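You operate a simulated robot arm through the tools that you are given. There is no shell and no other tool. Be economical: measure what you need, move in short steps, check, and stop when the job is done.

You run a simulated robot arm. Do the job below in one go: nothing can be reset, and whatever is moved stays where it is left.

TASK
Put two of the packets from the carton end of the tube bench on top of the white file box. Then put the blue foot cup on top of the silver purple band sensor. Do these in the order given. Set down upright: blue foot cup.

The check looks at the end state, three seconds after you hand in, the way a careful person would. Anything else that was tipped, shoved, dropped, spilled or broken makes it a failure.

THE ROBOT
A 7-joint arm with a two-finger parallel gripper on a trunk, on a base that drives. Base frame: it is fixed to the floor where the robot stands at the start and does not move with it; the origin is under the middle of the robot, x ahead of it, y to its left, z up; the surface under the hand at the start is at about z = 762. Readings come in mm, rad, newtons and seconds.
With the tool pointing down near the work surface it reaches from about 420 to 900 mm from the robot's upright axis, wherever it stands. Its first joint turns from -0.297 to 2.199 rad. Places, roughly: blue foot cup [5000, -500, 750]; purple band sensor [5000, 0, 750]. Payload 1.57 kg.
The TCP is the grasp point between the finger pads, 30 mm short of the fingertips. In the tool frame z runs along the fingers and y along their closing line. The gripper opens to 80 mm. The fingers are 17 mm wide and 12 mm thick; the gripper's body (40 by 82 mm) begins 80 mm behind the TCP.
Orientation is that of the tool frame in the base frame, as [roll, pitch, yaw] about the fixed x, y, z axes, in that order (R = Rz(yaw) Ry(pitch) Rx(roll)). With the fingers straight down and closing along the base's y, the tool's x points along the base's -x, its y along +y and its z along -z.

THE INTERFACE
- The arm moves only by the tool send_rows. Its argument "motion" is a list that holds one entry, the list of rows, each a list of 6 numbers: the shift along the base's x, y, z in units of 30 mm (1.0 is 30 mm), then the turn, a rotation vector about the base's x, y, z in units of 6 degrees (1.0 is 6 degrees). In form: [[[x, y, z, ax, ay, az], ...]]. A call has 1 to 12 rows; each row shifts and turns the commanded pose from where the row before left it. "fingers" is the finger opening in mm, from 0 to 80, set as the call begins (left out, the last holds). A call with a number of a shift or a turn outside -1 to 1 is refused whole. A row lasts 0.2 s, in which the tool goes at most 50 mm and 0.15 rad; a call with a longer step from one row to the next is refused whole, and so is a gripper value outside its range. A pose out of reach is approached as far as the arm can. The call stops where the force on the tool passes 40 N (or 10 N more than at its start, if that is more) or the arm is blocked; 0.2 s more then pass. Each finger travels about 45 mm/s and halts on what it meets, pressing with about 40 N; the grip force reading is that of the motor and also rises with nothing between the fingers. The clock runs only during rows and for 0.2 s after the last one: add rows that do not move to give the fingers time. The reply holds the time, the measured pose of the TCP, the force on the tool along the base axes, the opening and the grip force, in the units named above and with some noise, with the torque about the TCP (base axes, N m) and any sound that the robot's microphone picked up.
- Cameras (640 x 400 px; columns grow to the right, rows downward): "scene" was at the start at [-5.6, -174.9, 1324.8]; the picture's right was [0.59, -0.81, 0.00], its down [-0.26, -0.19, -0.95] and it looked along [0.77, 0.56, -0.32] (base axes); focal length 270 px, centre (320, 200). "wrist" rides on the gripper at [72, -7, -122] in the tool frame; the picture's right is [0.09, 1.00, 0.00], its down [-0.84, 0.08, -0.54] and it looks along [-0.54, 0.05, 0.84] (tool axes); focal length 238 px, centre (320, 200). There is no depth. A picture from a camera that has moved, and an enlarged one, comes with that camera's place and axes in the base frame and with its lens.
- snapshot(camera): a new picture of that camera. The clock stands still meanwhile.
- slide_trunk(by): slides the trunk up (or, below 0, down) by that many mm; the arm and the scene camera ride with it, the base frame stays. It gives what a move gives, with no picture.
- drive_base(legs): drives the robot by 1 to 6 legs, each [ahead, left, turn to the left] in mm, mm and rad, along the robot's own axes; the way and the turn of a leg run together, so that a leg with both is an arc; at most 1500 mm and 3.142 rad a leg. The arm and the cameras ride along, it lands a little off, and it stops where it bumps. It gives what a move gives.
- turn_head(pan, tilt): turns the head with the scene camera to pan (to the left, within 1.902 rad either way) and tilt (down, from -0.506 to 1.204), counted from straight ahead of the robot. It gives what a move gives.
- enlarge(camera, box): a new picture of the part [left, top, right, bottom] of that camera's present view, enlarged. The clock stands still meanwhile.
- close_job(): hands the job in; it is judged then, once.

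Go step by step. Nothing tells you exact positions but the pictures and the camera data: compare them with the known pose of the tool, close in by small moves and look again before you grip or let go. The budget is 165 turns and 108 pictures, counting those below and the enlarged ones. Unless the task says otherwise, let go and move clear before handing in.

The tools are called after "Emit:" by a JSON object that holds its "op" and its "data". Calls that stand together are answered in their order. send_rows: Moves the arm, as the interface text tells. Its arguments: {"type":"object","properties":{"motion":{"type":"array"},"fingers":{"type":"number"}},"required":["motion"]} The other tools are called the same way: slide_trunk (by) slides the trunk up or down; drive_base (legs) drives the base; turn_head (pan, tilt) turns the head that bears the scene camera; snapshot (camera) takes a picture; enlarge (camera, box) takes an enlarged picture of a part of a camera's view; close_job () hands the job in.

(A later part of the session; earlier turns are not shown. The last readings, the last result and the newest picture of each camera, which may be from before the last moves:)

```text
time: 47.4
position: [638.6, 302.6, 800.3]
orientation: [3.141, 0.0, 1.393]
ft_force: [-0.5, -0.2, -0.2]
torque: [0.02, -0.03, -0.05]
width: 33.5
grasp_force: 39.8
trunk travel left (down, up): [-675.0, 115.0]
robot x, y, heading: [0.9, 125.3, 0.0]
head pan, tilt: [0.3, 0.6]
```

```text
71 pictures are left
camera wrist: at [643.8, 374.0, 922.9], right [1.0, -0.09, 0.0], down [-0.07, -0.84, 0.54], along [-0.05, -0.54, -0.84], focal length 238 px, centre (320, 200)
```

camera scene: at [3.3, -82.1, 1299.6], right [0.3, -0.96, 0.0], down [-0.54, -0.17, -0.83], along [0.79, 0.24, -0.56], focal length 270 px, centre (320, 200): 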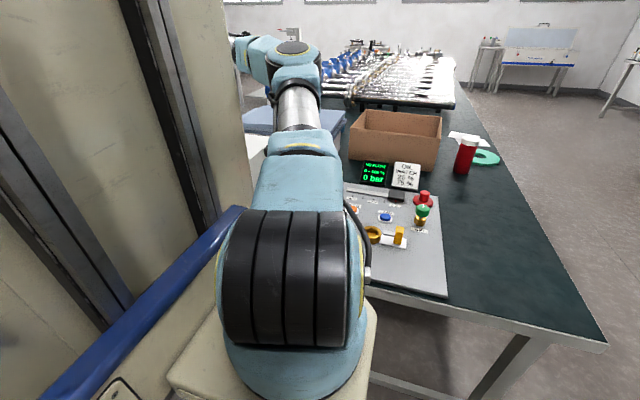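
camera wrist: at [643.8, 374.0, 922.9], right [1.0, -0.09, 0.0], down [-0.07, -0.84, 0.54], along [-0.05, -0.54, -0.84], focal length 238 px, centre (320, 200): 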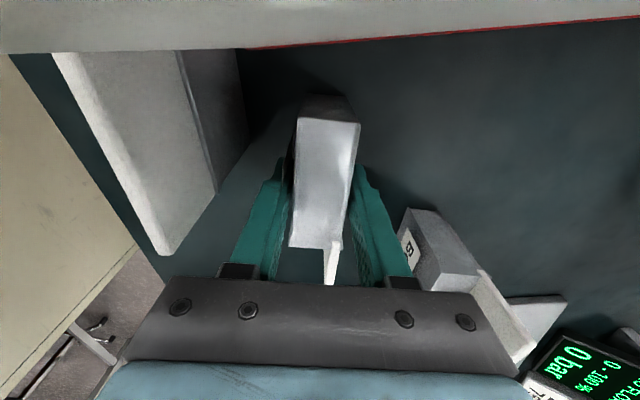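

Gripped firmly (33.5 mm). I'll lift straight up, slowly, and check that it holds.

Emit:
{"op": "send_rows", "data": {"motion": [[[0, 0, 0.3, 0, 0, 0], [0, 0, 0.5, 0, 0, 0], [0, 0, 0.7, 0, 0, 0], [0, 0, 0.7, 0, 0, 0], [0, 0, 0.7, 0, 0, 0], [0, 0, 0.7, 0, 0, 0], [0, 0, 0.7, 0, 0, 0], [0, 0, 0.7, 0, 0, 0], [0, 0, 0.7, 0, 0, 0], [0, 0, 0.7, 0, 0, 0], [0, 0, 0.5, 0, 0, 0], [0, 0, 0, 0, 0, 0]]]}}

Emit:
{"op": "send_rows", "data": {"motion": [[[0.3, 0.4, 0, 0, 0, 0], [0.3, 0.5, 0, 0, 0, 0], [0.3, 0.5, 0, 0, 0, 0], [0.3, 0.5, 0, 0, 0, 0], [0.3, 0.5, 0, 0, 0, 0], [0.3, 0.5, 0, 0, 0, 0], [0.3, 0.5, 0, 0, 0, 0], [0.3, 0.5, 0, 0, 0, 0], [0.3, 0.5, 0, 0, 0, 0], [0, 0.4, 0, 0, 0, 0], [0, 0, 0, 0, 0, 0]]]}}

Emit:
{"op": "snapshot", "data": {"camera": "wrist"}}

```text
time: 50.0
position: [637.7, 302.1, 1008.2]
orientation: [3.141, 0.002, 1.391]
ft_force: [0.5, 0.4, -1.9]
torque: [0.01, 0.01, -0.02]
width: 33.8
grasp_force: 40.5
trunk travel left (down, up): [-675.0, 115.0]
robot x, y, heading: [-0.4, 121.4, 0.004]
head pan, tilt: [0.3, 0.6]
```

```text
time: 52.4
position: [718.8, 432.0, 1007.1]
orientation: [3.139, -0.002, 1.398]
ft_force: [-0.2, 0.2, -1.5]
torque: [-0.03, 0.03, 0.02]
width: 33.7
grasp_force: 39.7
out of reach, approached as far as the arm can: row 10
trunk travel left (down, up): [-675.0, 115.0]
robot x, y, heading: [1.3, 119.8, 0.002]
head pan, tilt: [0.3, 0.6]
```

```text
70 pictures are left
camera wrist: at [723.0, 504.1, 1129.6], right [1.0, -0.08, 0.0], down [-0.07, -0.84, 0.54], along [-0.04, -0.54, -0.84], focal length 238 px, centre (320, 200)
```

wrist: 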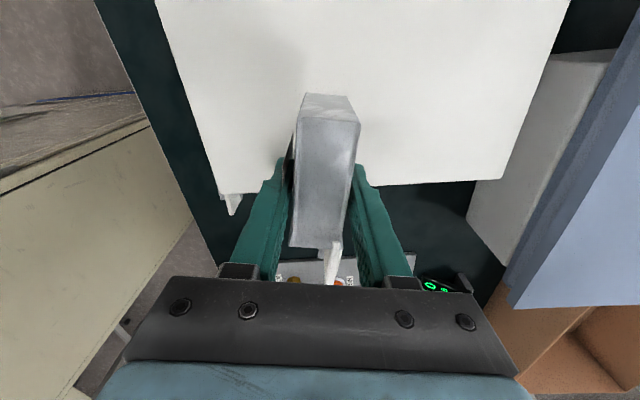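

The packet is above the box top (box spans about x 604–903, from y 378). I'll drive the base 70 mm left so it sits well inside the edge.

Emit:
{"op": "drive_base", "data": {"legs": [[0, 70, 0]]}}

Emit:
{"op": "snapshot", "data": {"camera": "wrist"}}

```text
time: 53.4
position: [719.2, 501.9, 1008.0]
orientation: [3.141, -0.002, 1.399]
ft_force: [-0.1, 0.1, -0.7]
torque: [-0.05, 0.06, -0.01]
width: 33.4
grasp_force: 39.6
trunk travel left (down, up): [-675.0, 115.0]
robot x, y, heading: [0.0, 191.6, 0.006]
head pan, tilt: [0.3, 0.6]
```

```text
69 pictures are left
camera wrist: at [723.1, 574.1, 1129.7], right [1.0, -0.08, 0.0], down [-0.07, -0.84, 0.54], along [-0.04, -0.54, -0.84], focal length 238 px, centre (320, 200)
```

wrist: 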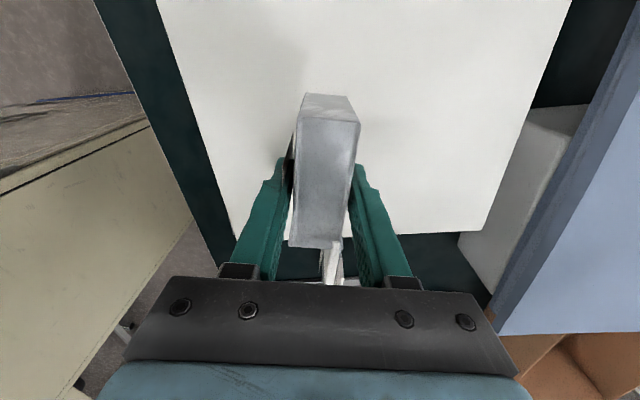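

The packet is well inside the box top. I'll lower it gently.

Emit:
{"op": "send_rows", "data": {"motion": [[[0, 0, -0.6, 0, 0, 0], [0, 0, -0.6, 0, 0, 0], [0, 0, -0.4, 0, 0, 0], [0, 0, -0.1, 0, 0, 0], [0, 0, -0.1, 0, 0, 0], [0, 0, 0, 0, 0, 0]]]}}

Emit:
{"op": "enlarge", "data": {"camera": "wrist", "box": [220, 60, 460, 220]}}

```text
time: 54.8
position: [718.8, 502.5, 956.1]
orientation: [3.137, -0.003, 1.398]
ft_force: [2.7, -0.3, 33.5]
torque: [0.08, 0.21, -0.09]
width: 33.6
grasp_force: 39.7
trunk travel left (down, up): [-675.0, 115.0]
robot x, y, heading: [0.8, 193.0, -0.001]
head pan, tilt: [0.3, 0.6]
```

```text
2.50 times, centred on (340, 140) of wrist
camera zoom: at [721.6, 573.7, 1078.1], right [1.0, -0.08, 0.0], down [-0.07, -0.84, 0.54], along [-0.04, -0.54, -0.84], focal length 596 px, centre (270, 350)
```

zoom: 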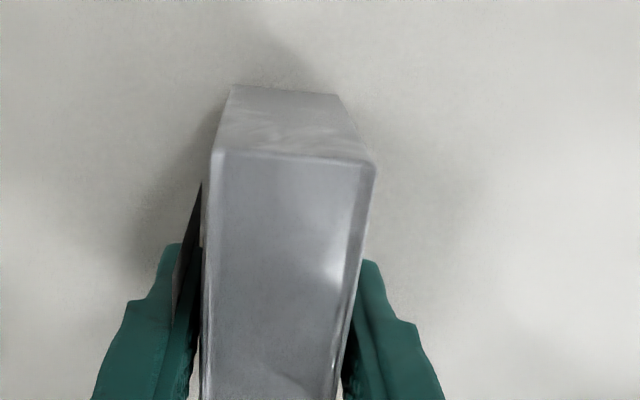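

It touches the box top at z≈918 with about 33 N. I'll ease up slightly and open the fingers.

Emit:
{"op": "send_rows", "data": {"motion": [[[0, 0, 0.06, 0, 0, 0], [0, 0, 0, 0, 0, 0], [0, 0, 0, 0, 0, 0]]]}}

Emit:
{"op": "send_rows", "data": {"motion": [[[0, 0, 0, 0, 0, 0], [0, 0, 0, 0, 0, 0], [0, 0, 0, 0, 0, 0], [0, 0, 0, 0, 0, 0]]], "fingers": 60}}

Emit:
{"op": "send_rows", "data": {"motion": [[[0, 0, 0.7, 0, 0, 0], [0, 0, 1, 0, 0, 0], [0, 0, 1, 0, 0, 0], [0, 0, 1, 0, 0, 0], [0, 0, 0, 0, 0, 0]]]}}

Emit:
{"op": "snapshot", "data": {"camera": "wrist"}}

```text
time: 55.6
position: [717.4, 502.6, 955.6]
orientation: [3.14, -0.003, 1.397]
ft_force: [0.6, 1.4, 22.5]
torque: [0.92, -0.03, -0.03]
width: 33.5
grasp_force: 40.3
trunk travel left (down, up): [-675.0, 115.0]
robot x, y, heading: [-2.6, 190.0, -0.0]
head pan, tilt: [0.3, 0.6]
```

```text
time: 56.6
position: [717.8, 502.5, 955.4]
orientation: [3.14, 0.002, 1.398]
ft_force: [0.4, 0.7, -0.1]
torque: [0.03, -0.01, -0.02]
width: 60.0
grasp_force: 0.0
trunk travel left (down, up): [-675.0, 115.0]
robot x, y, heading: [0.8, 190.3, -0.002]
head pan, tilt: [0.3, 0.6]
```

```text
time: 57.8
position: [730.2, 481.7, 1066.9]
orientation: [3.139, -0.002, 1.398]
ft_force: [-0.3, 0.4, -0.3]
torque: [-0.01, 0.01, 0.0]
width: 59.9
grasp_force: 0.0
out of reach, approached as far as the arm can: row 3, 4
trunk travel left (down, up): [-675.0, 115.0]
robot x, y, heading: [0.0, 192.3, 0.002]
head pan, tilt: [0.3, 0.6]
```

```text
67 pictures are left
camera wrist: at [734.6, 553.8, 1189.0], right [1.0, -0.08, 0.0], down [-0.07, -0.84, 0.54], along [-0.04, -0.54, -0.84], focal length 238 px, centre (320, 200)
```

wrist: 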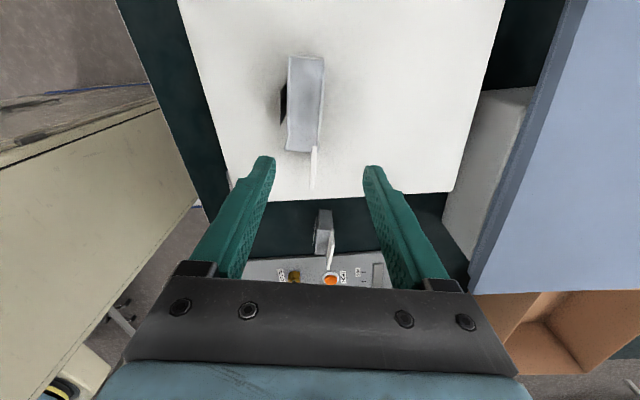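

Packet B rests on the box. Next is packet A on the bench; I'll move over to view it.

Emit:
{"op": "send_rows", "data": {"motion": [[[0, -1, 0, 0, 0, -0.5], [0, -1, 0, 0, 0, -0.5], [0, -1, 0, 0, 0, -0.5], [0, -1, 0, 0, 0, -0.5], [0, -1, 0, 0, 0, 0], [0, -1, -0.5, 0, 0, 0], [0, -1, -0.5, 0, 0, 0], [0, 0, -0.5, 0, 0, 0], [0, 0, 0, 0, 0, 0]]], "fingers": 70}}

Emit:
{"op": "snapshot", "data": {"camera": "wrist"}}

Emit:
{"op": "enlarge", "data": {"camera": "wrist", "box": [220, 40, 460, 200]}}

```text
time: 59.8
position: [730.0, 271.2, 1022.1]
orientation: [3.14, 0.0, 1.188]
ft_force: [0.4, 0.1, -0.6]
torque: [-0.01, 0.02, -0.01]
width: 70.2
grasp_force: 0.1
trunk travel left (down, up): [-675.0, 115.0]
robot x, y, heading: [0.5, 189.1, -0.001]
head pan, tilt: [0.3, 0.6]
```

```text
66 pictures are left
camera wrist: at [749.6, 340.7, 1144.2], right [0.96, -0.29, 0.0], down [-0.24, -0.81, 0.54], along [-0.15, -0.52, -0.84], focal length 238 px, centre (320, 200)
```

wrist: 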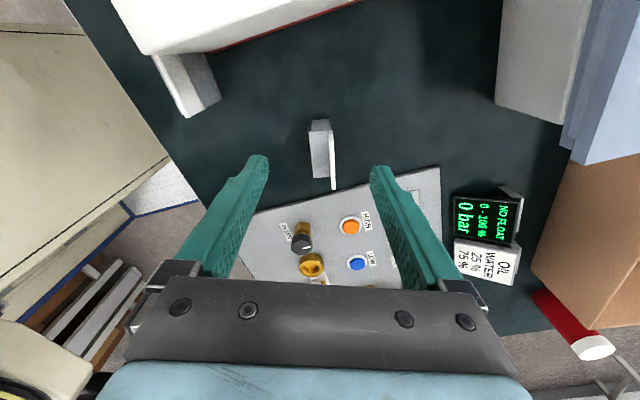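

```text
2.50 times, centred on (340, 120) of wrist
camera zoom: at [749.6, 340.7, 1144.2], right [0.96, -0.29, 0.0], down [-0.24, -0.81, 0.54], along [-0.15, -0.52, -0.84], focal length 596 px, centre (270, 400)
```

zoom: 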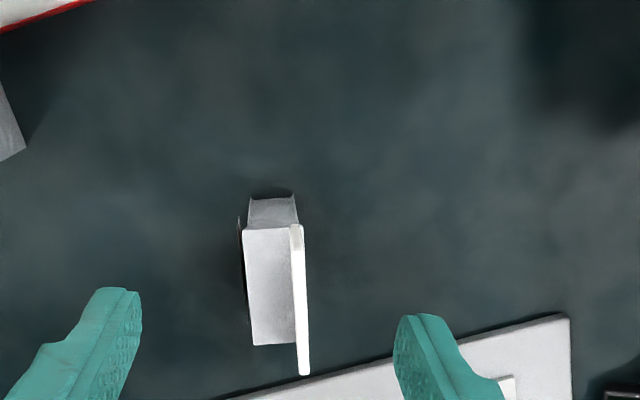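

Packet A stands at centre ≈(717, 216), turned about 13°. I'll align the fingers and lower to just above it.

Emit:
{"op": "send_rows", "data": {"motion": [[[-0.43, -0.93, -1, 0, 0, 0.75], [0, -0.92, -1, 0, 0, 0.75], [0, 0, -1, 0, 0, 0], [0, 0, -0.7, 0, 0, 0], [0, 0, 0, 0, 0, 0]]]}}

Emit:
{"op": "snapshot", "data": {"camera": "wrist"}}

```text
time: 61.0
position: [717.5, 216.7, 911.5]
orientation: [3.138, 0.003, 1.346]
ft_force: [0.2, -0.2, -0.3]
torque: [0.03, -0.02, -0.01]
width: 70.0
grasp_force: 0.1
trunk travel left (down, up): [-675.0, 115.0]
robot x, y, heading: [2.6, 193.1, -0.006]
head pan, tilt: [0.3, 0.6]
```

```text
64 pictures are left
camera wrist: at [725.4, 287.6, 1033.1], right [0.99, -0.13, 0.0], down [-0.11, -0.83, 0.54], along [-0.07, -0.54, -0.84], focal length 238 px, centre (320, 200)
```

wrist: 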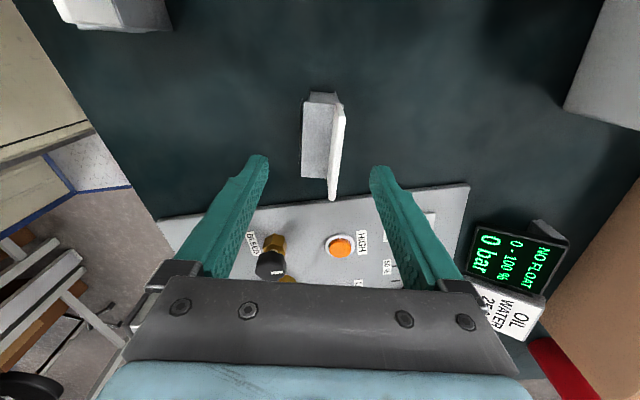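

The view matches the earlier good alignment. Going down and gripping.

Emit:
{"op": "send_rows", "data": {"motion": [[[0, 0, -1, 0, 0, 0], [0, 0, -1, 0, 0, 0], [0, 0, -1, 0, 0, 0], [0, 0, -0.65, 0, 0, 0], [0, 0, 0, 0, 0, 0]]]}}

Emit:
{"op": "send_rows", "data": {"motion": [[[0, 0, 0, 0, 0, 0], [0, 0, 0, 0, 0, 0], [0, 0, 0, 0, 0, 0], [0, 0, 0, 0, 0, 0], [0, 0, 0, 0, 0, 0], [0, 0, 0, 0, 0, 0]]], "fingers": 0}}

Emit:
{"op": "send_rows", "data": {"motion": [[[0, 0, 0.3, 0, 0, 0], [0, 0, 0.5, 0, 0, 0], [0, 0, 0.7, 0, 0, 0], [0, 0, 0.7, 0, 0, 0], [0, 0, 0.7, 0, 0, 0], [0, 0, 0.7, 0, 0, 0], [0, 0, 0.7, 0, 0, 0], [0, 0, 0.7, 0, 0, 0], [0, 0, 0.7, 0, 0, 0], [0, 0, 0.7, 0, 0, 0], [0, 0, 0.5, 0, 0, 0], [0, 0, 0, 0, 0, 0]]]}}

Emit:
{"op": "snapshot", "data": {"camera": "wrist"}}

```text
time: 62.2
position: [716.6, 216.1, 801.3]
orientation: [3.14, 0.0, 1.346]
ft_force: [0.4, 0.0, -0.2]
torque: [0.0, 0.0, -0.01]
width: 70.0
grasp_force: 0.1
trunk travel left (down, up): [-675.0, 115.0]
robot x, y, heading: [1.3, 192.1, -0.0]
head pan, tilt: [0.3, 0.6]
```

```text
time: 63.6
position: [716.1, 218.5, 803.0]
orientation: [3.139, 0.001, 1.346]
ft_force: [1.5, -0.1, 1.2]
torque: [0.0, -0.01, 0.0]
width: 33.4
grasp_force: 40.2
trunk travel left (down, up): [-675.0, 115.0]
robot x, y, heading: [2.5, 193.0, -0.003]
head pan, tilt: [0.3, 0.6]
```

```text
time: 66.2
position: [716.6, 215.8, 1009.7]
orientation: [3.14, 0.0, 1.346]
ft_force: [0.4, -0.7, -2.4]
torque: [0.0, -0.02, 0.03]
width: 33.7
grasp_force: 40.3
trunk travel left (down, up): [-675.0, 115.0]
robot x, y, heading: [0.2, 192.0, 0.005]
head pan, tilt: [0.3, 0.6]
```

```text
63 pictures are left
camera wrist: at [725.2, 288.2, 1131.1], right [0.99, -0.13, 0.0], down [-0.11, -0.83, 0.54], along [-0.07, -0.54, -0.84], focal length 238 px, centre (320, 200)
```

wrist: 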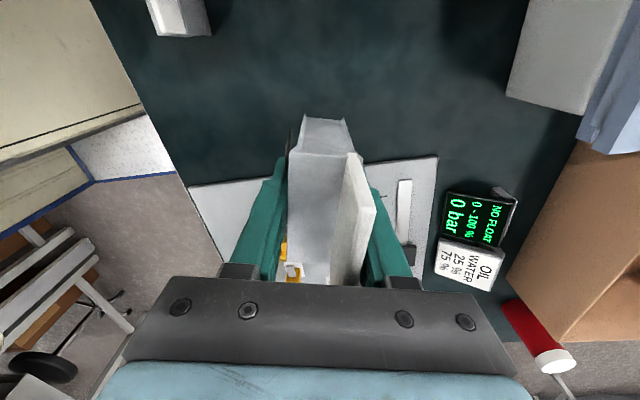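

Packet A is held. I'll shift it first to x≈645, then left over the box, beside packet B.

Emit:
{"op": "send_rows", "data": {"motion": [[[-0.6, 0.4, 0.1, 0, 0, 0], [-0.6, 0.6, 0, 0, 0, 0], [-0.6, 0.7, 0, 0, 0, 0], [-0.6, 0.7, 0, 0, 0, 0], [0, 0.7, 0, 0, 0, 0], [0, 0.7, 0, 0, 0, 0], [0, 0.7, 0, 0, 0, 0], [0, 0.7, 0, 0, 0, 0], [0, 0.7, 0, 0, 0, 0], [0, 0.7, 0, 0, 0, 0], [0, 0.4, 0, 0, 0, 0], [0, 0, 0, 0, 0, 0]]]}}

Emit:
{"op": "send_rows", "data": {"motion": [[[0, 0.4, 0, 0, 0, 0], [0, 0.5, 0, 0, 0, 0], [0, 0.4, 0, 0, 0, 0], [0, 0.3, 0, 0, 0, 0], [0, 0, 0, 0, 0, 0]]]}}

Emit:
{"op": "snapshot", "data": {"camera": "wrist"}}

```text
time: 68.8
position: [645.2, 426.3, 1011.0]
orientation: [3.141, 0.001, 1.347]
ft_force: [0.3, -0.3, -2.2]
torque: [0.0, -0.02, -0.02]
width: 33.5
grasp_force: 39.8
trunk travel left (down, up): [-675.0, 115.0]
robot x, y, heading: [3.8, 193.1, -0.0]
head pan, tilt: [0.3, 0.6]
```

```text
time: 70.0
position: [644.9, 474.7, 1011.8]
orientation: [3.14, 0.0, 1.346]
ft_force: [0.3, 0.1, -1.2]
torque: [0.04, 0.02, -0.01]
width: 33.4
grasp_force: 39.8
trunk travel left (down, up): [-675.0, 115.0]
robot x, y, heading: [1.5, 191.2, -0.002]
head pan, tilt: [0.3, 0.6]
```

```text
62 pictures are left
camera wrist: at [653.5, 546.1, 1133.4], right [0.99, -0.13, 0.0], down [-0.11, -0.83, 0.54], along [-0.07, -0.54, -0.84], focal length 238 px, centre (320, 200)
```

wrist: 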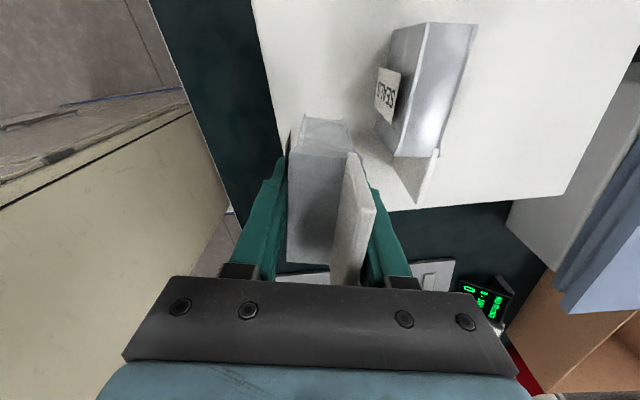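

Clear of B. Lowering gently to the box top.

Emit:
{"op": "send_rows", "data": {"motion": [[[0, 0, -0.6, 0, 0, 0], [0, 0, -0.6, 0, 0, 0], [0, 0, -0.3, 0, 0, 0], [0, 0, -0.1, 0, 0, 0], [0, 0, -0.08, 0, 0, 0], [0, 0, 0, 0, 0, 0]]]}}

```text
time: 71.4
position: [646.0, 475.2, 961.0]
orientation: [3.139, -0.001, 1.345]
ft_force: [1.9, -1.6, 6.8]
torque: [-0.28, 0.15, 0.03]
width: 33.8
grasp_force: 39.8
trunk travel left (down, up): [-675.0, 115.0]
robot x, y, heading: [1.3, 189.6, 0.003]
head pan, tilt: [0.3, 0.6]
```

Light contact with the box top. Opening and lifting away vertically.

Emit:
{"op": "send_rows", "data": {"motion": [[[0, 0, 0, 0, 0, 0], [0, 0, 0, 0, 0, 0], [0, 0, 0, 0, 0, 0], [0, 0, 0, 0, 0, 0]]], "fingers": 50}}

Emit:
{"op": "send_rows", "data": {"motion": [[[0, 0, 0.3, 0, 0, 0], [0, 0, 0.7, 0, 0, 0], [0, 0, 1, 0, 0, 0], [0, 0, 1, 0, 0, 0], [0, -1, 0, 0, 0, 0], [0, -1, 0, 0, 0, 0], [0, 0, 0, 0, 0, 0]]]}}

Emit:
{"op": "snapshot", "data": {"camera": "wrist"}}

```text
time: 72.4
position: [645.5, 475.0, 960.8]
orientation: [-3.141, 0.001, 1.346]
ft_force: [-0.2, -0.5, -0.3]
torque: [-0.01, 0.01, -0.02]
width: 49.9
grasp_force: 0.2
trunk travel left (down, up): [-675.0, 115.0]
robot x, y, heading: [-2.7, 191.9, 0.004]
head pan, tilt: [0.3, 0.6]
```

```text
time: 74.0
position: [644.8, 415.6, 1052.3]
orientation: [3.14, -0.001, 1.345]
ft_force: [-0.9, 0.6, 0.0]
torque: [0.01, -0.02, 0.01]
width: 49.5
grasp_force: 0.1
trunk travel left (down, up): [-675.0, 115.0]
robot x, y, heading: [4.8, 191.3, -0.003]
head pan, tilt: [0.3, 0.6]
```

```text
61 pictures are left
camera wrist: at [653.0, 486.0, 1173.6], right [0.99, -0.13, 0.0], down [-0.11, -0.83, 0.54], along [-0.07, -0.54, -0.84], focal length 238 px, centre (320, 200)
```

wrist: 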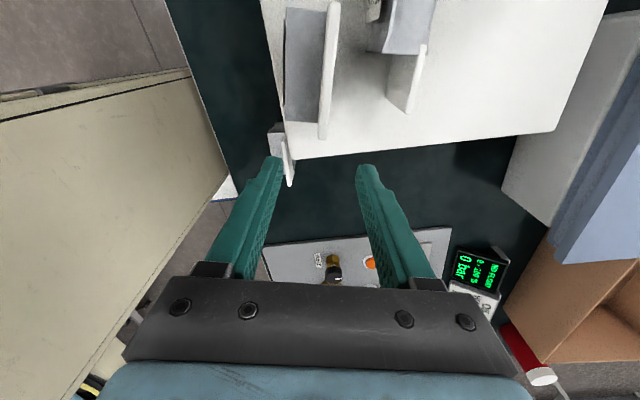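

Both packets stand on the box. Next I'll back off from the bench with the hand raised, check the boxes once with the scene camera, and look at the way to x≈5000.

Emit:
{"op": "send_rows", "data": {"motion": [[[0, -1, 1, 0, 0, 0], [0, -1, 1, 0, 0, 0], [-0.5, -1, 1, 0, 0, 0], [-0.5, -1, 1, 0, 0, 0], [-0.5, -1, 0, 0, 0, 0], [0, -1, 0, 0, 0, 0], [0, -1, 0, 0, 0, 0], [0, 0, 0, 0, 0, 0]]]}}

Emit:
{"op": "drive_base", "data": {"legs": [[-500, 0, 0]]}}

Emit:
{"op": "turn_head", "data": {"pan": 0.35, "tilt": 0.3}}

Emit:
{"op": "snapshot", "data": {"camera": "scene"}}

```text
time: 75.8
position: [599.1, 202.7, 1171.0]
orientation: [3.139, -0.001, 1.346]
ft_force: [0.7, -0.1, 0.0]
torque: [-0.02, -0.02, -0.02]
width: 50.0
grasp_force: 0.1
trunk travel left (down, up): [-675.0, 115.0]
robot x, y, heading: [-2.0, 194.2, 0.002]
head pan, tilt: [0.3, 0.6]
```

```text
time: 78.6
position: [126.9, 207.7, 1172.3]
orientation: [3.137, -0.001, 1.349]
ft_force: [-0.4, 0.0, -0.6]
torque: [-0.03, 0.01, 0.04]
width: 50.4
grasp_force: 0.1
trunk travel left (down, up): [-675.0, 115.0]
robot x, y, heading: [-471.6, 194.2, 0.003]
head pan, tilt: [0.3, 0.6]
stopped in leg 1: the robot was blocked; the commanded pose is now the measured one
```

```text
time: 79.4
position: [127.6, 207.7, 1171.4]
orientation: [3.138, 0.001, 1.348]
ft_force: [-0.5, -0.1, 0.4]
torque: [-0.02, 0.01, 0.0]
width: 50.2
grasp_force: 0.0
trunk travel left (down, up): [-675.0, 115.0]
robot x, y, heading: [-468.7, 192.5, 0.005]
head pan, tilt: [0.351, 0.3]
```

```text
60 pictures are left
camera scene: at [-465.1, -3.7, 1327.0], right [0.34, -0.94, 0.0], down [-0.28, -0.1, -0.95], along [0.9, 0.33, -0.3], focal length 270 px, centre (320, 200)
```

scene: 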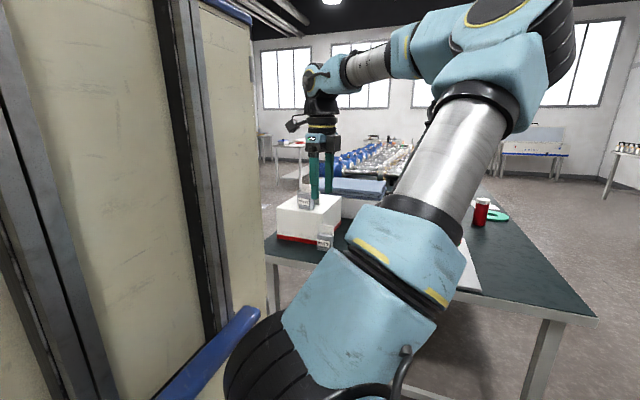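

The packets sit on the red-based box. The base was blocked behind me at x≈−470, so I'll look to the side and behind before driving on.

Emit:
{"op": "enlarge", "data": {"camera": "scene", "box": [250, 150, 410, 270]}}

Emit:
{"op": "turn_head", "data": {"pan": -1.9, "tilt": 0.5}}

Emit:
{"op": "snapshot", "data": {"camera": "scene"}}

Emit:
{"op": "turn_head", "data": {"pan": -0.6, "tilt": 0.35}}

Emit:
{"op": "snapshot", "data": {"camera": "scene"}}

```text
3.33 times, centred on (330, 210) of scene
camera zoom: at [-465.1, -3.7, 1327.0], right [0.34, -0.94, 0.0], down [-0.28, -0.1, -0.95], along [0.9, 0.33, -0.3], focal length 899 px, centre (287, 167)
```

zoom: 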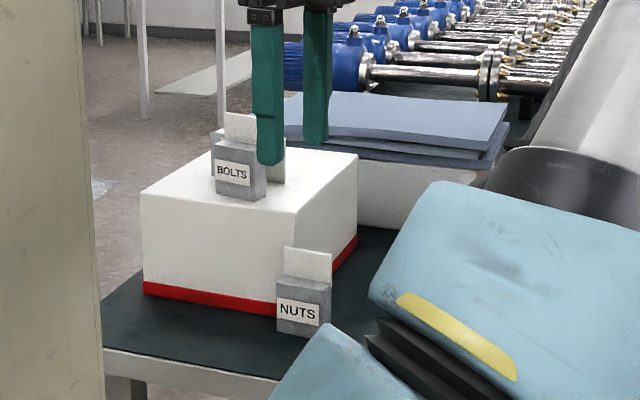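

```text
time: 81.5
position: [126.4, 207.2, 1171.6]
orientation: [3.14, 0.0, 1.349]
ft_force: [-0.2, 0.5, 0.3]
torque: [-0.01, 0.01, 0.0]
width: 50.1
grasp_force: 0.0
trunk travel left (down, up): [-675.0, 115.0]
robot x, y, heading: [-476.5, 194.1, 0.004]
head pan, tilt: [-1.901, 0.499]
```

```text
58 pictures are left
camera scene: at [-581.9, -122.0, 1308.7], right [-0.95, 0.32, 0.0], down [0.15, 0.45, -0.88], along [-0.28, -0.83, -0.48], focal length 270 px, centre (320, 200)
```

scene: 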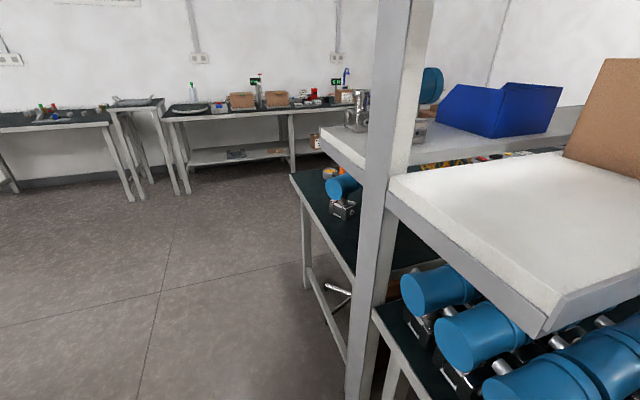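

```text
time: 83.0
position: [127.0, 207.6, 1172.4]
orientation: [3.137, 0.0, 1.35]
ft_force: [0.7, -0.7, 0.2]
torque: [0.02, 0.02, 0.05]
width: 50.3
grasp_force: 0.2
trunk travel left (down, up): [-675.0, 115.0]
robot x, y, heading: [-472.1, 190.9, 0.004]
head pan, tilt: [-0.6, 0.351]
```

```text
57 pictures are left
camera scene: at [-475.8, -88.4, 1322.4], right [-0.56, -0.83, 0.0], down [-0.28, 0.19, -0.94], along [0.78, -0.53, -0.34], focal length 270 px, centre (320, 200)
```

scene: 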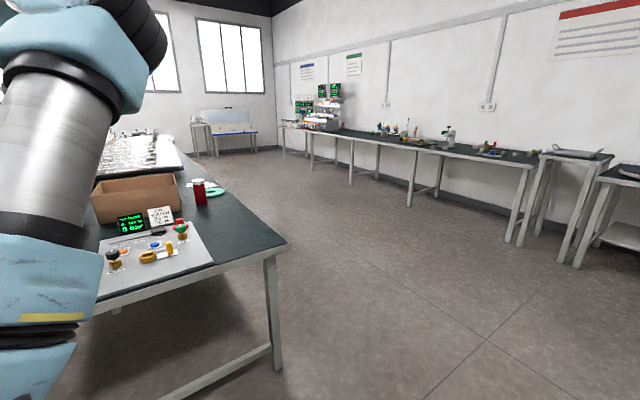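

Behind me is a rack, which stopped me; nothing visible moved. I'll go forward a touch, sidestep into the aisle at y≈−1100, then drive toward x≈3500.

Emit:
{"op": "drive_base", "data": {"legs": [[40, 0, 0], [0, -1300, 0], [1500, 0, 0], [1500, 0, 0], [800, 0, 0]]}}

Emit:
{"op": "turn_head", "data": {"pan": 0.2, "tilt": 0.3}}

Emit:
{"op": "snapshot", "data": {"camera": "scene"}}

```text
time: 108.0
position: [3965.9, -1051.0, 1172.3]
orientation: [3.137, -0.001, 1.367]
ft_force: [1.2, -0.3, 0.4]
torque: [0.02, 0.03, -0.04]
width: 49.7
grasp_force: 0.1
trunk travel left (down, up): [-675.0, 115.0]
robot x, y, heading: [3365.4, -1075.2, 0.019]
head pan, tilt: [-0.6, 0.351]
```

```text
time: 109.1
position: [3966.0, -1050.9, 1173.7]
orientation: [3.138, -0.001, 1.367]
ft_force: [-0.4, 0.3, 0.5]
torque: [0.02, 0.04, 0.0]
width: 50.1
grasp_force: 0.0
trunk travel left (down, up): [-675.0, 115.0]
robot x, y, heading: [3367.9, -1076.7, 0.019]
head pan, tilt: [0.201, 0.3]
```

```text
56 pictures are left
camera scene: at [3382.1, -1286.9, 1327.1], right [0.22, -0.98, 0.0], down [-0.29, -0.06, -0.96], along [0.93, 0.21, -0.3], focal length 270 px, centre (320, 200)
```

scene: 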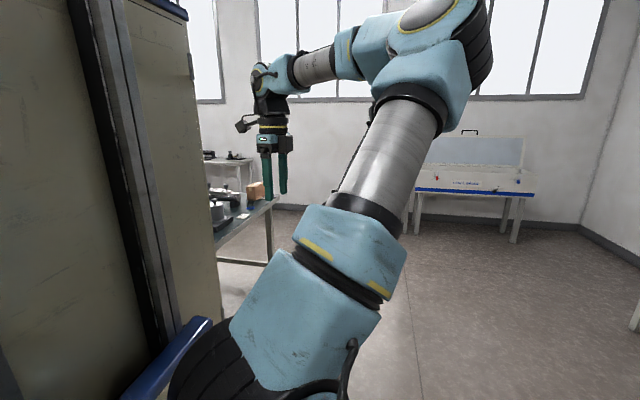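

A bench with items ends at the left ahead, near (5000, −500). I'll zoom in there.

Emit:
{"op": "enlarge", "data": {"camera": "scene", "box": [190, 130, 310, 270]}}

Emit:
{"op": "drive_base", "data": {"legs": [[1500, 0, 0], [500, 0, 0]]}}

Emit:
{"op": "turn_head", "data": {"pan": 1.0, "tilt": 0.4}}

Emit:
{"op": "snapshot", "data": {"camera": "scene"}}

```text
2.86 times, centred on (250, 200) of scene
camera zoom: at [3382.1, -1286.9, 1327.1], right [0.22, -0.98, 0.0], down [-0.29, -0.06, -0.96], along [0.93, 0.21, -0.3], focal length 771 px, centre (520, 200)
```

zoom: 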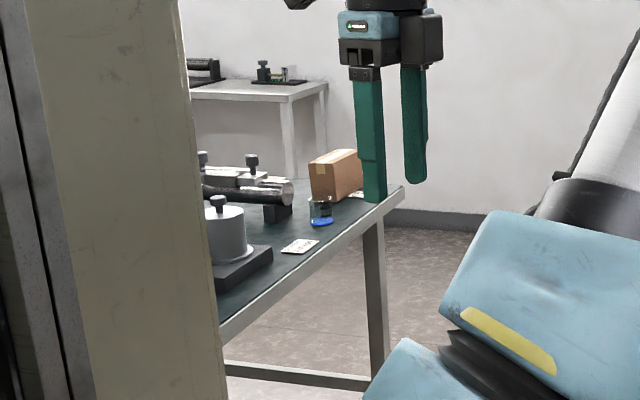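

```text
time: 119.1
position: [5972.2, -1013.3, 1172.7]
orientation: [3.138, 0.0, 1.365]
ft_force: [0.0, -0.4, -0.2]
torque: [-0.01, 0.01, 0.02]
width: 49.8
grasp_force: 0.1
trunk travel left (down, up): [-675.0, 115.0]
robot x, y, heading: [5372.5, -1037.4, 0.019]
head pan, tilt: [0.201, 0.3]
```

```text
time: 120.2
position: [5971.3, -1013.5, 1172.0]
orientation: [3.139, 0.0, 1.366]
ft_force: [-0.1, -0.1, -0.5]
torque: [-0.03, 0.01, 0.01]
width: 49.9
grasp_force: 0.1
trunk travel left (down, up): [-675.0, 115.0]
robot x, y, heading: [5370.8, -1039.3, 0.017]
head pan, tilt: [1.0, 0.4]
```

```text
54 pictures are left
camera scene: at [5344.2, -1190.1, 1317.9], right [0.85, -0.53, 0.0], down [-0.2, -0.33, -0.92], along [0.48, 0.78, -0.39], focal length 270 px, centre (320, 200)
```

scene: 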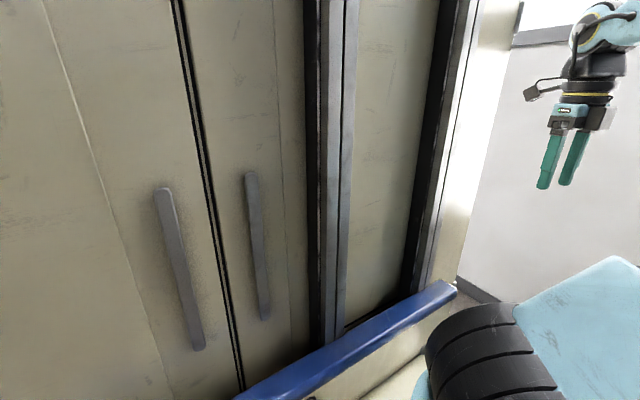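

The blue-footed glass cup is seen at about (4920–4990, −480), near the bench's far end (bench end x≈5200). I'll go round to that end, face −x, and work from there.

Emit:
{"op": "drive_base", "data": {"legs": [[450, 0, 0], [0, 0, 1.571], [0, 0, 1.55], [0, -500, 0]]}}

Emit:
{"op": "turn_head", "data": {"pan": 0.1, "tilt": 0.45}}

Emit:
{"op": "snapshot", "data": {"camera": "scene"}}

Emit:
{"op": "snapshot", "data": {"camera": "wrist"}}

```text
time: 133.1
position: [5224.0, -538.9, 1171.6]
orientation: [3.139, -0.001, -1.794]
ft_force: [-0.6, -0.2, -0.3]
torque: [0.01, -0.01, -0.04]
width: 50.0
grasp_force: 0.0
trunk travel left (down, up): [-675.0, 115.0]
robot x, y, heading: [5823.1, -526.1, 3.145]
head pan, tilt: [1.0, 0.4]
```

```text
time: 134.3
position: [5224.4, -539.7, 1169.5]
orientation: [3.137, 0.0, -1.795]
ft_force: [-0.2, -0.2, 0.0]
torque: [0.02, 0.0, 0.0]
width: 49.7
grasp_force: 0.1
trunk travel left (down, up): [-675.0, 115.0]
robot x, y, heading: [5826.0, -524.8, 3.141]
head pan, tilt: [0.099, 0.45]
```

```text
53 pictures are left
camera scene: at [5811.0, -306.2, 1313.2], right [-0.1, 0.99, 0.0], down [0.43, 0.04, -0.9], along [-0.9, -0.09, -0.44], focal length 270 px, centre (320, 200)
```

scene: 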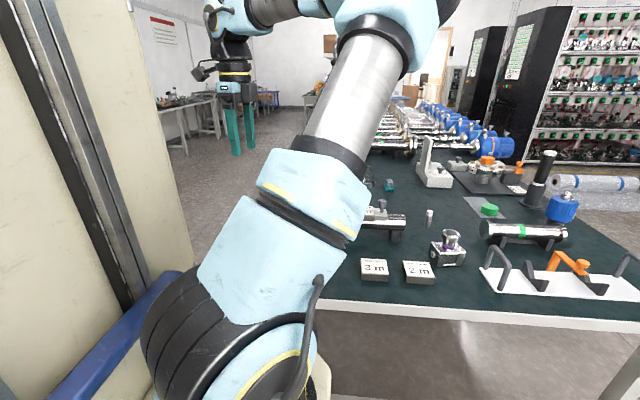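

```text
52 pictures are left
camera wrist: at [5214.6, -611.9, 1293.6], right [-0.99, 0.13, 0.0], down [0.11, 0.83, 0.54], along [0.07, 0.54, -0.84], focal length 238 px, centre (320, 200)
```

wrist: 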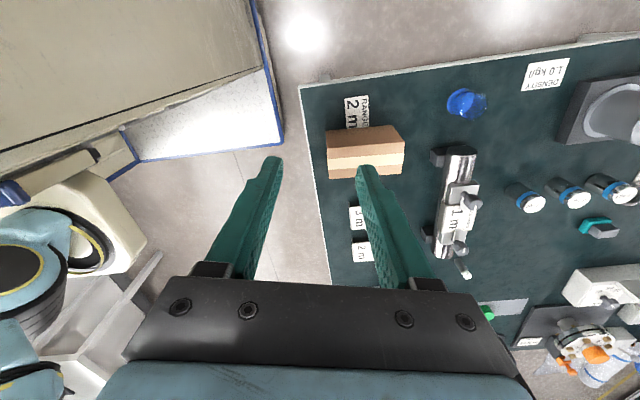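

I see the bench end: the blue cup in the wrist view, and a silver sensor with a purple ring near y≈0. Zooming in on both.

Emit:
{"op": "enlarge", "data": {"camera": "scene", "box": [350, 160, 590, 310]}}

Emit:
{"op": "enlarge", "data": {"camera": "wrist", "box": [320, 60, 580, 280]}}

```text
2.67 times, centred on (470, 235) of scene
camera zoom: at [5811.0, -306.2, 1313.2], right [-0.1, 0.99, 0.0], down [0.43, 0.04, -0.9], along [-0.9, -0.09, -0.44], focal length 720 px, centre (-80, 107)
```

zoom: 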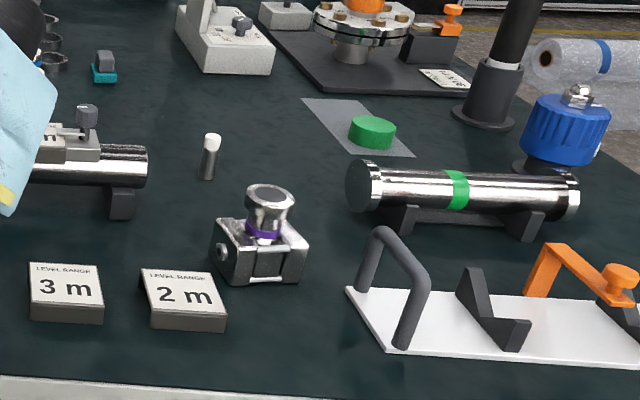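

```text
1.82 times, centred on (450, 170) of wrist
camera zoom: at [5214.6, -611.9, 1293.6], right [-0.99, 0.13, 0.0], down [0.11, 0.83, 0.54], along [0.07, 0.54, -0.84], focal length 433 px, centre (84, 254)
```

zoom: 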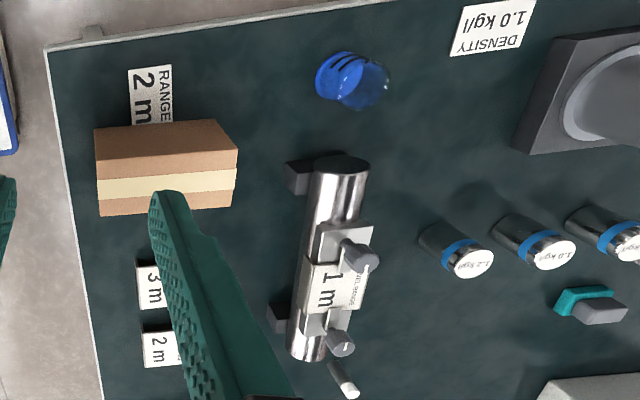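

The cup stands upright at about (4938, −477), its blue foot at the bottom; the sensor's round head with the purple neck is at about (5035, 38). I'll drive closer to the bench end and centre on the cup.

Emit:
{"op": "drive_base", "data": {"legs": [[90, 0, 0], [0, -80, 0]]}}

Emit:
{"op": "send_rows", "data": {"motion": [[[-1, 0, 0, 0, 0, 0], [-1, 0, 0, 0, 0, 0], [-1, 0, 0, 0, 0, 0], [-1, 0, 0, 0, 0, 0], [-1, 0, 0, 0, 0, 0], [-1, 0, 0, 0, 0, 0], [0, 0, 0, 0, 0, 0]]], "fingers": 80}}

Emit:
{"op": "snapshot", "data": {"camera": "wrist"}}

```text
time: 136.1
position: [5135.2, -459.8, 1171.6]
orientation: [3.139, 0.0, -1.797]
ft_force: [0.7, -0.8, 0.4]
torque: [0.01, 0.0, -0.03]
width: 50.0
grasp_force: 0.1
trunk travel left (down, up): [-675.0, 115.0]
robot x, y, heading: [5737.3, -448.1, 3.143]
head pan, tilt: [0.099, 0.45]
```

```text
time: 137.7
position: [4955.3, -459.9, 1171.2]
orientation: [3.138, -0.002, -1.796]
ft_force: [-0.1, 0.7, -0.3]
torque: [0.01, 0.03, 0.02]
width: 80.0
grasp_force: 0.2
trunk travel left (down, up): [-675.0, 115.0]
robot x, y, heading: [5733.1, -447.2, 3.14]
head pan, tilt: [0.099, 0.45]
```

```text
49 pictures are left
camera wrist: at [4945.6, -531.0, 1292.8], right [-0.99, 0.13, 0.0], down [0.11, 0.83, 0.54], along [0.07, 0.54, -0.84], focal length 238 px, centre (320, 200)
```

wrist: 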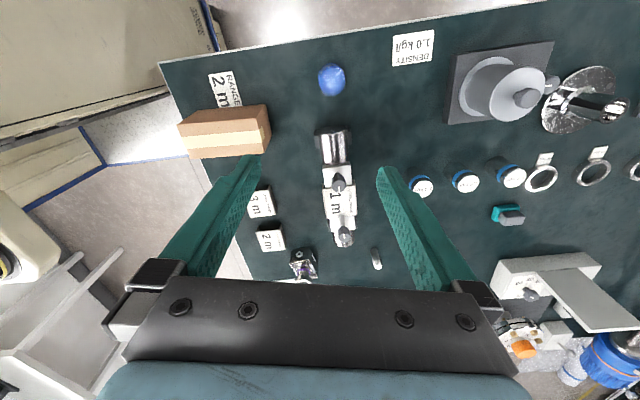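

Cup refined to about (4931, −471). I'll come down above it for a closer look.

Emit:
{"op": "send_rows", "data": {"motion": [[[-0.4, -0.2, -1, 0, 0, 0], [-0.4, -0.2, -1, 0, 0, 0], [0, 0, -1, 0, 0, 0], [0, 0, -1, 0, 0, 0], [0, 0, -1, 0, 0, 0], [0, 0, -1, 0, 0, 0], [0, 0, 0, 0, 0, 0]]]}}

Emit:
{"op": "snapshot", "data": {"camera": "wrist"}}

Emit:
{"op": "enlarge", "data": {"camera": "wrist", "box": [230, 30, 430, 200]}}

Emit:
{"op": "snapshot", "data": {"camera": "scene"}}

```text
time: 139.3
position: [4931.4, -471.7, 990.5]
orientation: [3.137, 0.0, -1.797]
ft_force: [0.3, -0.1, 1.1]
torque: [-0.01, 0.01, -0.03]
width: 80.0
grasp_force: 0.1
trunk travel left (down, up): [-675.0, 115.0]
robot x, y, heading: [5734.2, -445.7, 3.141]
head pan, tilt: [0.099, 0.45]
```

```text
48 pictures are left
camera wrist: at [4921.0, -543.1, 1113.1], right [-0.99, 0.13, 0.0], down [0.11, 0.83, 0.54], along [0.07, 0.54, -0.84], focal length 238 px, centre (320, 200)
```

wrist: 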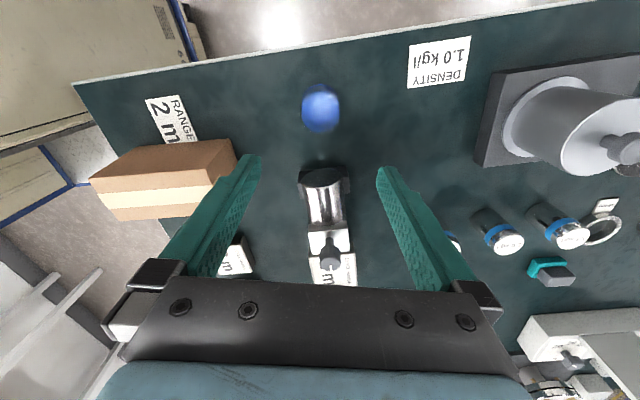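

```text
2.35 times, centred on (330, 115) of wrist
camera zoom: at [4921.0, -543.1, 1113.1], right [-0.99, 0.13, 0.0], down [0.11, 0.83, 0.54], along [0.07, 0.54, -0.84], focal length 561 px, centre (296, 400)
```

zoom: 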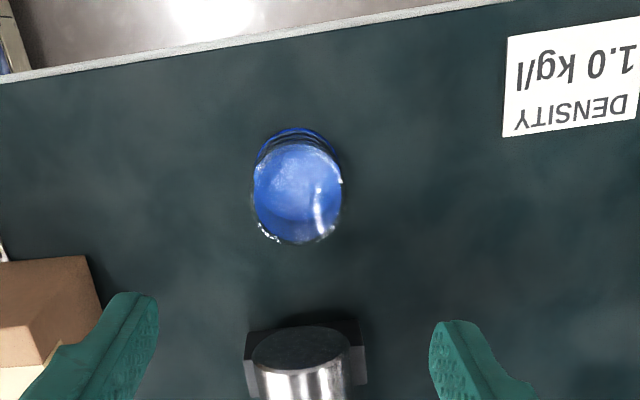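

```text
46 pictures are left
camera scene: at [5721.7, -225.6, 1313.2], right [-0.1, 1.0, 0.0], down [0.43, 0.04, -0.9], along [-0.9, -0.09, -0.44], focal length 270 px, centre (320, 200)
```

scene: 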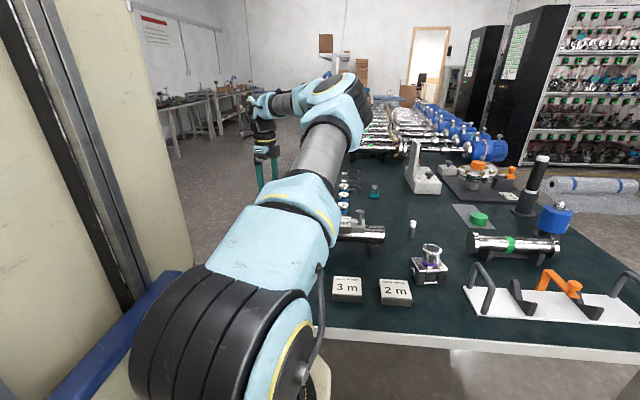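

The cup is centred at about (4928, −474), 50 mm wide and 49 mm tall (z 762–811). I'll descend with open fingers and grip it.

Emit:
{"op": "send_rows", "data": {"motion": [[[-0.1, -0.07, -1, 0, 0, 0], [0, 0, -1, 0, 0, 0], [0, 0, -1, 0, 0, 0], [0, 0, -1, 0, 0, 0], [0, 0, 0, 0, 0, 0]]]}}

Emit:
{"op": "snapshot", "data": {"camera": "wrist"}}

```text
time: 140.5
position: [4927.3, -473.7, 871.8]
orientation: [3.138, -0.001, -1.794]
ft_force: [-0.5, 0.4, -0.1]
torque: [-0.03, 0.02, 0.01]
width: 80.5
grasp_force: 0.1
trunk travel left (down, up): [-675.0, 115.0]
robot x, y, heading: [5733.0, -447.5, 3.14]
head pan, tilt: [0.099, 0.45]
```

```text
45 pictures are left
camera wrist: at [4918.2, -545.6, 993.0], right [-0.99, 0.13, 0.0], down [0.11, 0.83, 0.54], along [0.07, 0.54, -0.84], focal length 238 px, centre (320, 200)
```

wrist: 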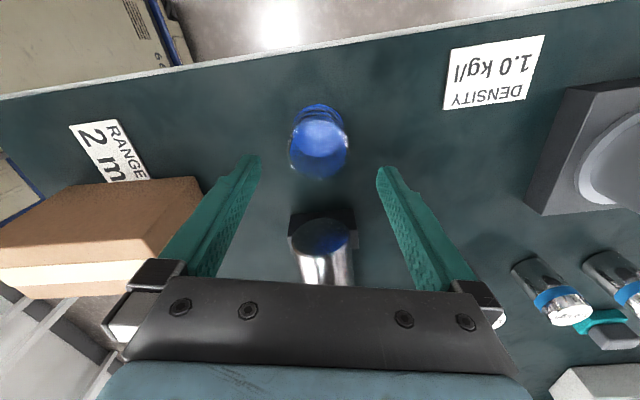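

Centred. Going down the last 73 mm and closing.

Emit:
{"op": "send_rows", "data": {"motion": [[[0, -0.04, -1, 0, 0, 0], [0, 0, -1, 0, 0, 0], [0, 0, -0.4, 0, 0, 0], [0, 0, 0, 0, 0, 0]]]}}

Emit:
{"op": "send_rows", "data": {"motion": [[[0, 0, 0, 0, 0, 0], [0, 0, 0, 0, 0, 0], [0, 0, 0, 0, 0, 0], [0, 0, 0, 0, 0, 0], [0, 0, 0, 0, 0, 0]]], "fingers": 40}}

Emit:
{"op": "snapshot", "data": {"camera": "wrist"}}

```text
time: 141.5
position: [4928.0, -473.1, 798.5]
orientation: [3.138, 0.0, -1.796]
ft_force: [0.3, -0.3, 0.3]
torque: [-0.02, 0.03, -0.01]
width: 79.8
grasp_force: 0.1
trunk travel left (down, up): [-675.0, 115.0]
robot x, y, heading: [5736.4, -446.2, 3.136]
head pan, tilt: [0.099, 0.45]
```

```text
time: 142.7
position: [4929.5, -474.0, 799.0]
orientation: [3.138, -0.002, -1.798]
ft_force: [0.6, 0.0, 0.6]
torque: [-0.01, -0.01, 0.01]
width: 50.3
grasp_force: 40.1
trunk travel left (down, up): [-675.0, 115.0]
robot x, y, heading: [5730.5, -451.2, 3.138]
head pan, tilt: [0.099, 0.45]
```

```text
44 pictures are left
camera wrist: at [4918.2, -545.7, 921.4], right [-0.99, 0.13, 0.0], down [0.11, 0.83, 0.54], along [0.07, 0.54, -0.84], focal length 238 px, centre (320, 200)
```

wrist: 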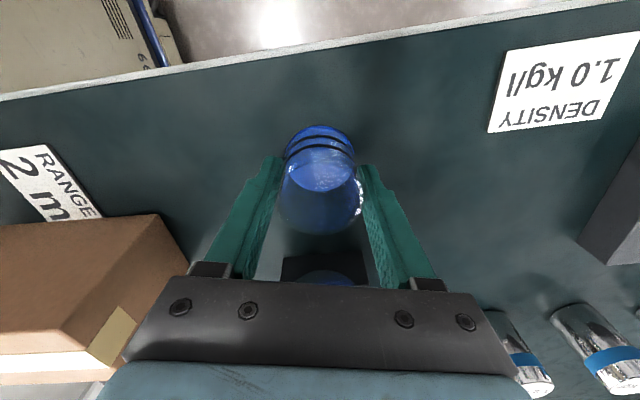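

The cup is held (50 mm). Lifting slowly.

Emit:
{"op": "send_rows", "data": {"motion": [[[0, 0, 0.2, 0, 0, 0], [0, 0, 0.4, 0, 0, 0], [0, 0, 0.6, 0, 0, 0], [0, 0, 0.6, 0, 0, 0], [0, 0, 0.6, 0, 0, 0], [0, 0, 0.6, 0, 0, 0], [0, 0, 0.6, 0, 0, 0], [0, 0, 0.6, 0, 0, 0], [0, 0, 0.6, 0, 0, 0], [0, 0, 0.6, 0, 0, 0], [0, 0, 0.4, 0, 0, 0], [0, 0, 0, 0, 0, 0]]]}}

Emit:
{"op": "send_rows", "data": {"motion": [[[0.2, 0, 0.2, 0, 0, 0], [0.5, 0, 0.4, 0, 0, 0], [0.5, 0, 0.4, 0, 0, 0], [0.5, 0, 0.4, 0, 0, 0], [0.5, 0, 0.4, 0, 0, 0], [0.3, 0, 0.2, 0, 0, 0], [0, 0, 0, 0, 0, 0]]]}}

Emit:
{"op": "snapshot", "data": {"camera": "wrist"}}

```text
time: 145.3
position: [4928.2, -474.6, 975.1]
orientation: [3.139, 0.0, -1.795]
ft_force: [0.8, -1.0, 0.1]
torque: [0.0, 0.02, -0.01]
width: 50.3
grasp_force: 40.2
trunk travel left (down, up): [-675.0, 115.0]
robot x, y, heading: [5733.6, -445.1, 3.139]
head pan, tilt: [0.099, 0.45]
```

```text
time: 146.9
position: [5003.4, -474.3, 1032.8]
orientation: [3.139, -0.001, -1.796]
ft_force: [-0.7, 0.0, 0.4]
torque: [0.02, -0.04, 0.02]
width: 50.1
grasp_force: 40.1
trunk travel left (down, up): [-675.0, 115.0]
robot x, y, heading: [5733.1, -448.5, 3.139]
head pan, tilt: [0.099, 0.45]
```

```text
43 pictures are left
camera wrist: at [4993.3, -546.8, 1155.5], right [-0.99, 0.13, 0.0], down [0.11, 0.83, 0.54], along [0.07, 0.54, -0.84], focal length 238 px, centre (320, 200)
```

wrist: 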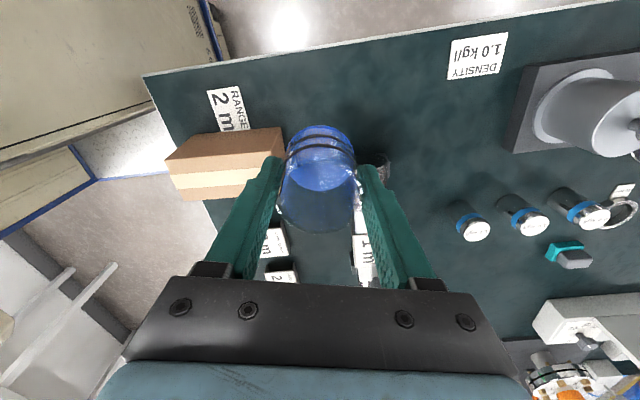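

Held well. Now I'll drive right so the hand comes near the sensor.

Emit:
{"op": "drive_base", "data": {"legs": [[0, -420, 0]]}}

Emit:
{"op": "snapshot", "data": {"camera": "wrist"}}

Emit:
{"op": "snapshot", "data": {"camera": "scene"}}

```text
time: 149.4
position: [5004.0, -53.4, 1033.1]
orientation: [3.139, 0.001, -1.798]
ft_force: [0.8, -0.2, -0.5]
torque: [-0.02, 0.01, 0.01]
width: 50.1
grasp_force: 40.3
trunk travel left (down, up): [-675.0, 115.0]
robot x, y, heading: [5737.2, -28.5, 3.139]
head pan, tilt: [0.099, 0.45]
```

```text
42 pictures are left
camera wrist: at [4994.1, -125.1, 1155.4], right [-0.99, 0.14, 0.0], down [0.12, 0.83, 0.54], along [0.07, 0.54, -0.84], focal length 238 px, centre (320, 200)
```

wrist: 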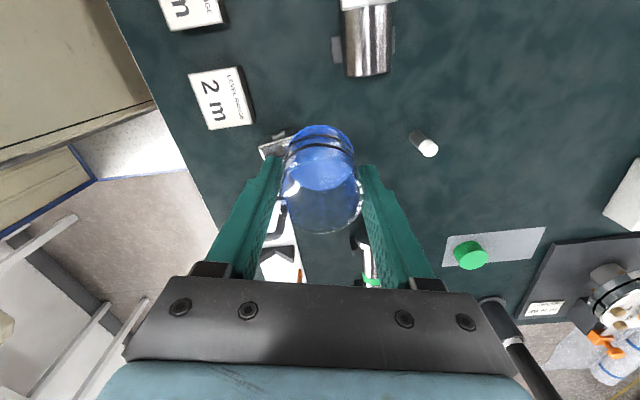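

```text
41 pictures are left
camera scene: at [5723.8, 193.2, 1313.2], right [-0.09, 1.0, 0.0], down [0.43, 0.04, -0.9], along [-0.9, -0.08, -0.44], focal length 270 px, centre (320, 200)
```

scene: 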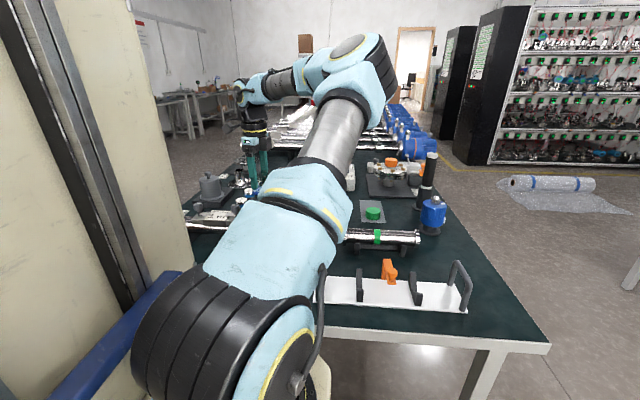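

The held cup hides the sensor. I'll shift the hand to look past the cup.

Emit:
{"op": "send_rows", "data": {"motion": [[[-0.4, 0.5, 0, 0, 0, 0], [-0.4, 0.5, 0, 0, 0, 0], [-0.4, 0.5, 0, 0, 0, 0], [-0.4, 0.5, 0, 0, 0, 0], [-0.4, 0.5, 0, 0, 0, 0], [0, 0.5, 0, 0, 0, 0], [0, 0.5, 0, 0, 0, 0], [0, 0, 0, 0, 0, 0]]]}}

Emit:
{"op": "snapshot", "data": {"camera": "wrist"}}

Emit:
{"op": "enlarge", "data": {"camera": "wrist", "box": [150, 20, 340, 160]}}

```text
time: 151.2
position: [4944.2, 52.7, 1033.3]
orientation: [3.139, 0.001, -1.8]
ft_force: [0.4, -0.4, -1.0]
torque: [0.0, -0.02, -0.01]
width: 50.1
grasp_force: 39.3
trunk travel left (down, up): [-675.0, 115.0]
robot x, y, heading: [5739.6, -26.0, 3.138]
head pan, tilt: [0.099, 0.45]
```

```text
40 pictures are left
camera wrist: at [4933.6, -19.4, 1155.2], right [-0.99, 0.14, 0.0], down [0.12, 0.83, 0.54], along [0.07, 0.54, -0.84], focal length 238 px, centre (320, 200)
```

wrist: 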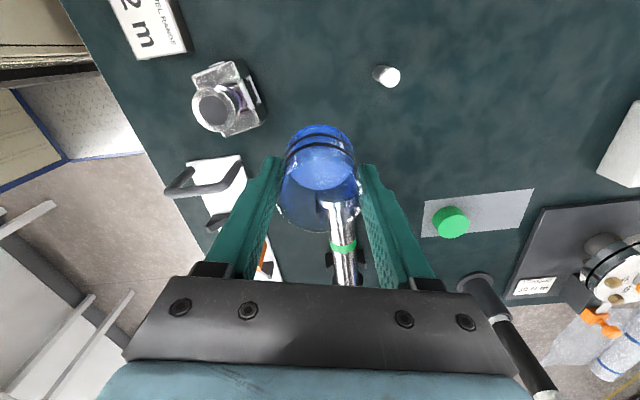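

```text
2.86 times, centred on (245, 90) of wrist
camera zoom: at [4933.6, -19.4, 1155.2], right [-0.99, 0.14, 0.0], down [0.12, 0.83, 0.54], along [0.07, 0.54, -0.84], focal length 681 px, centre (534, 514)
```

zoom: 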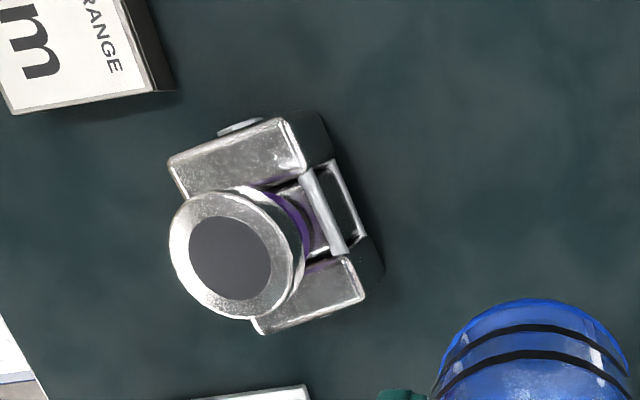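

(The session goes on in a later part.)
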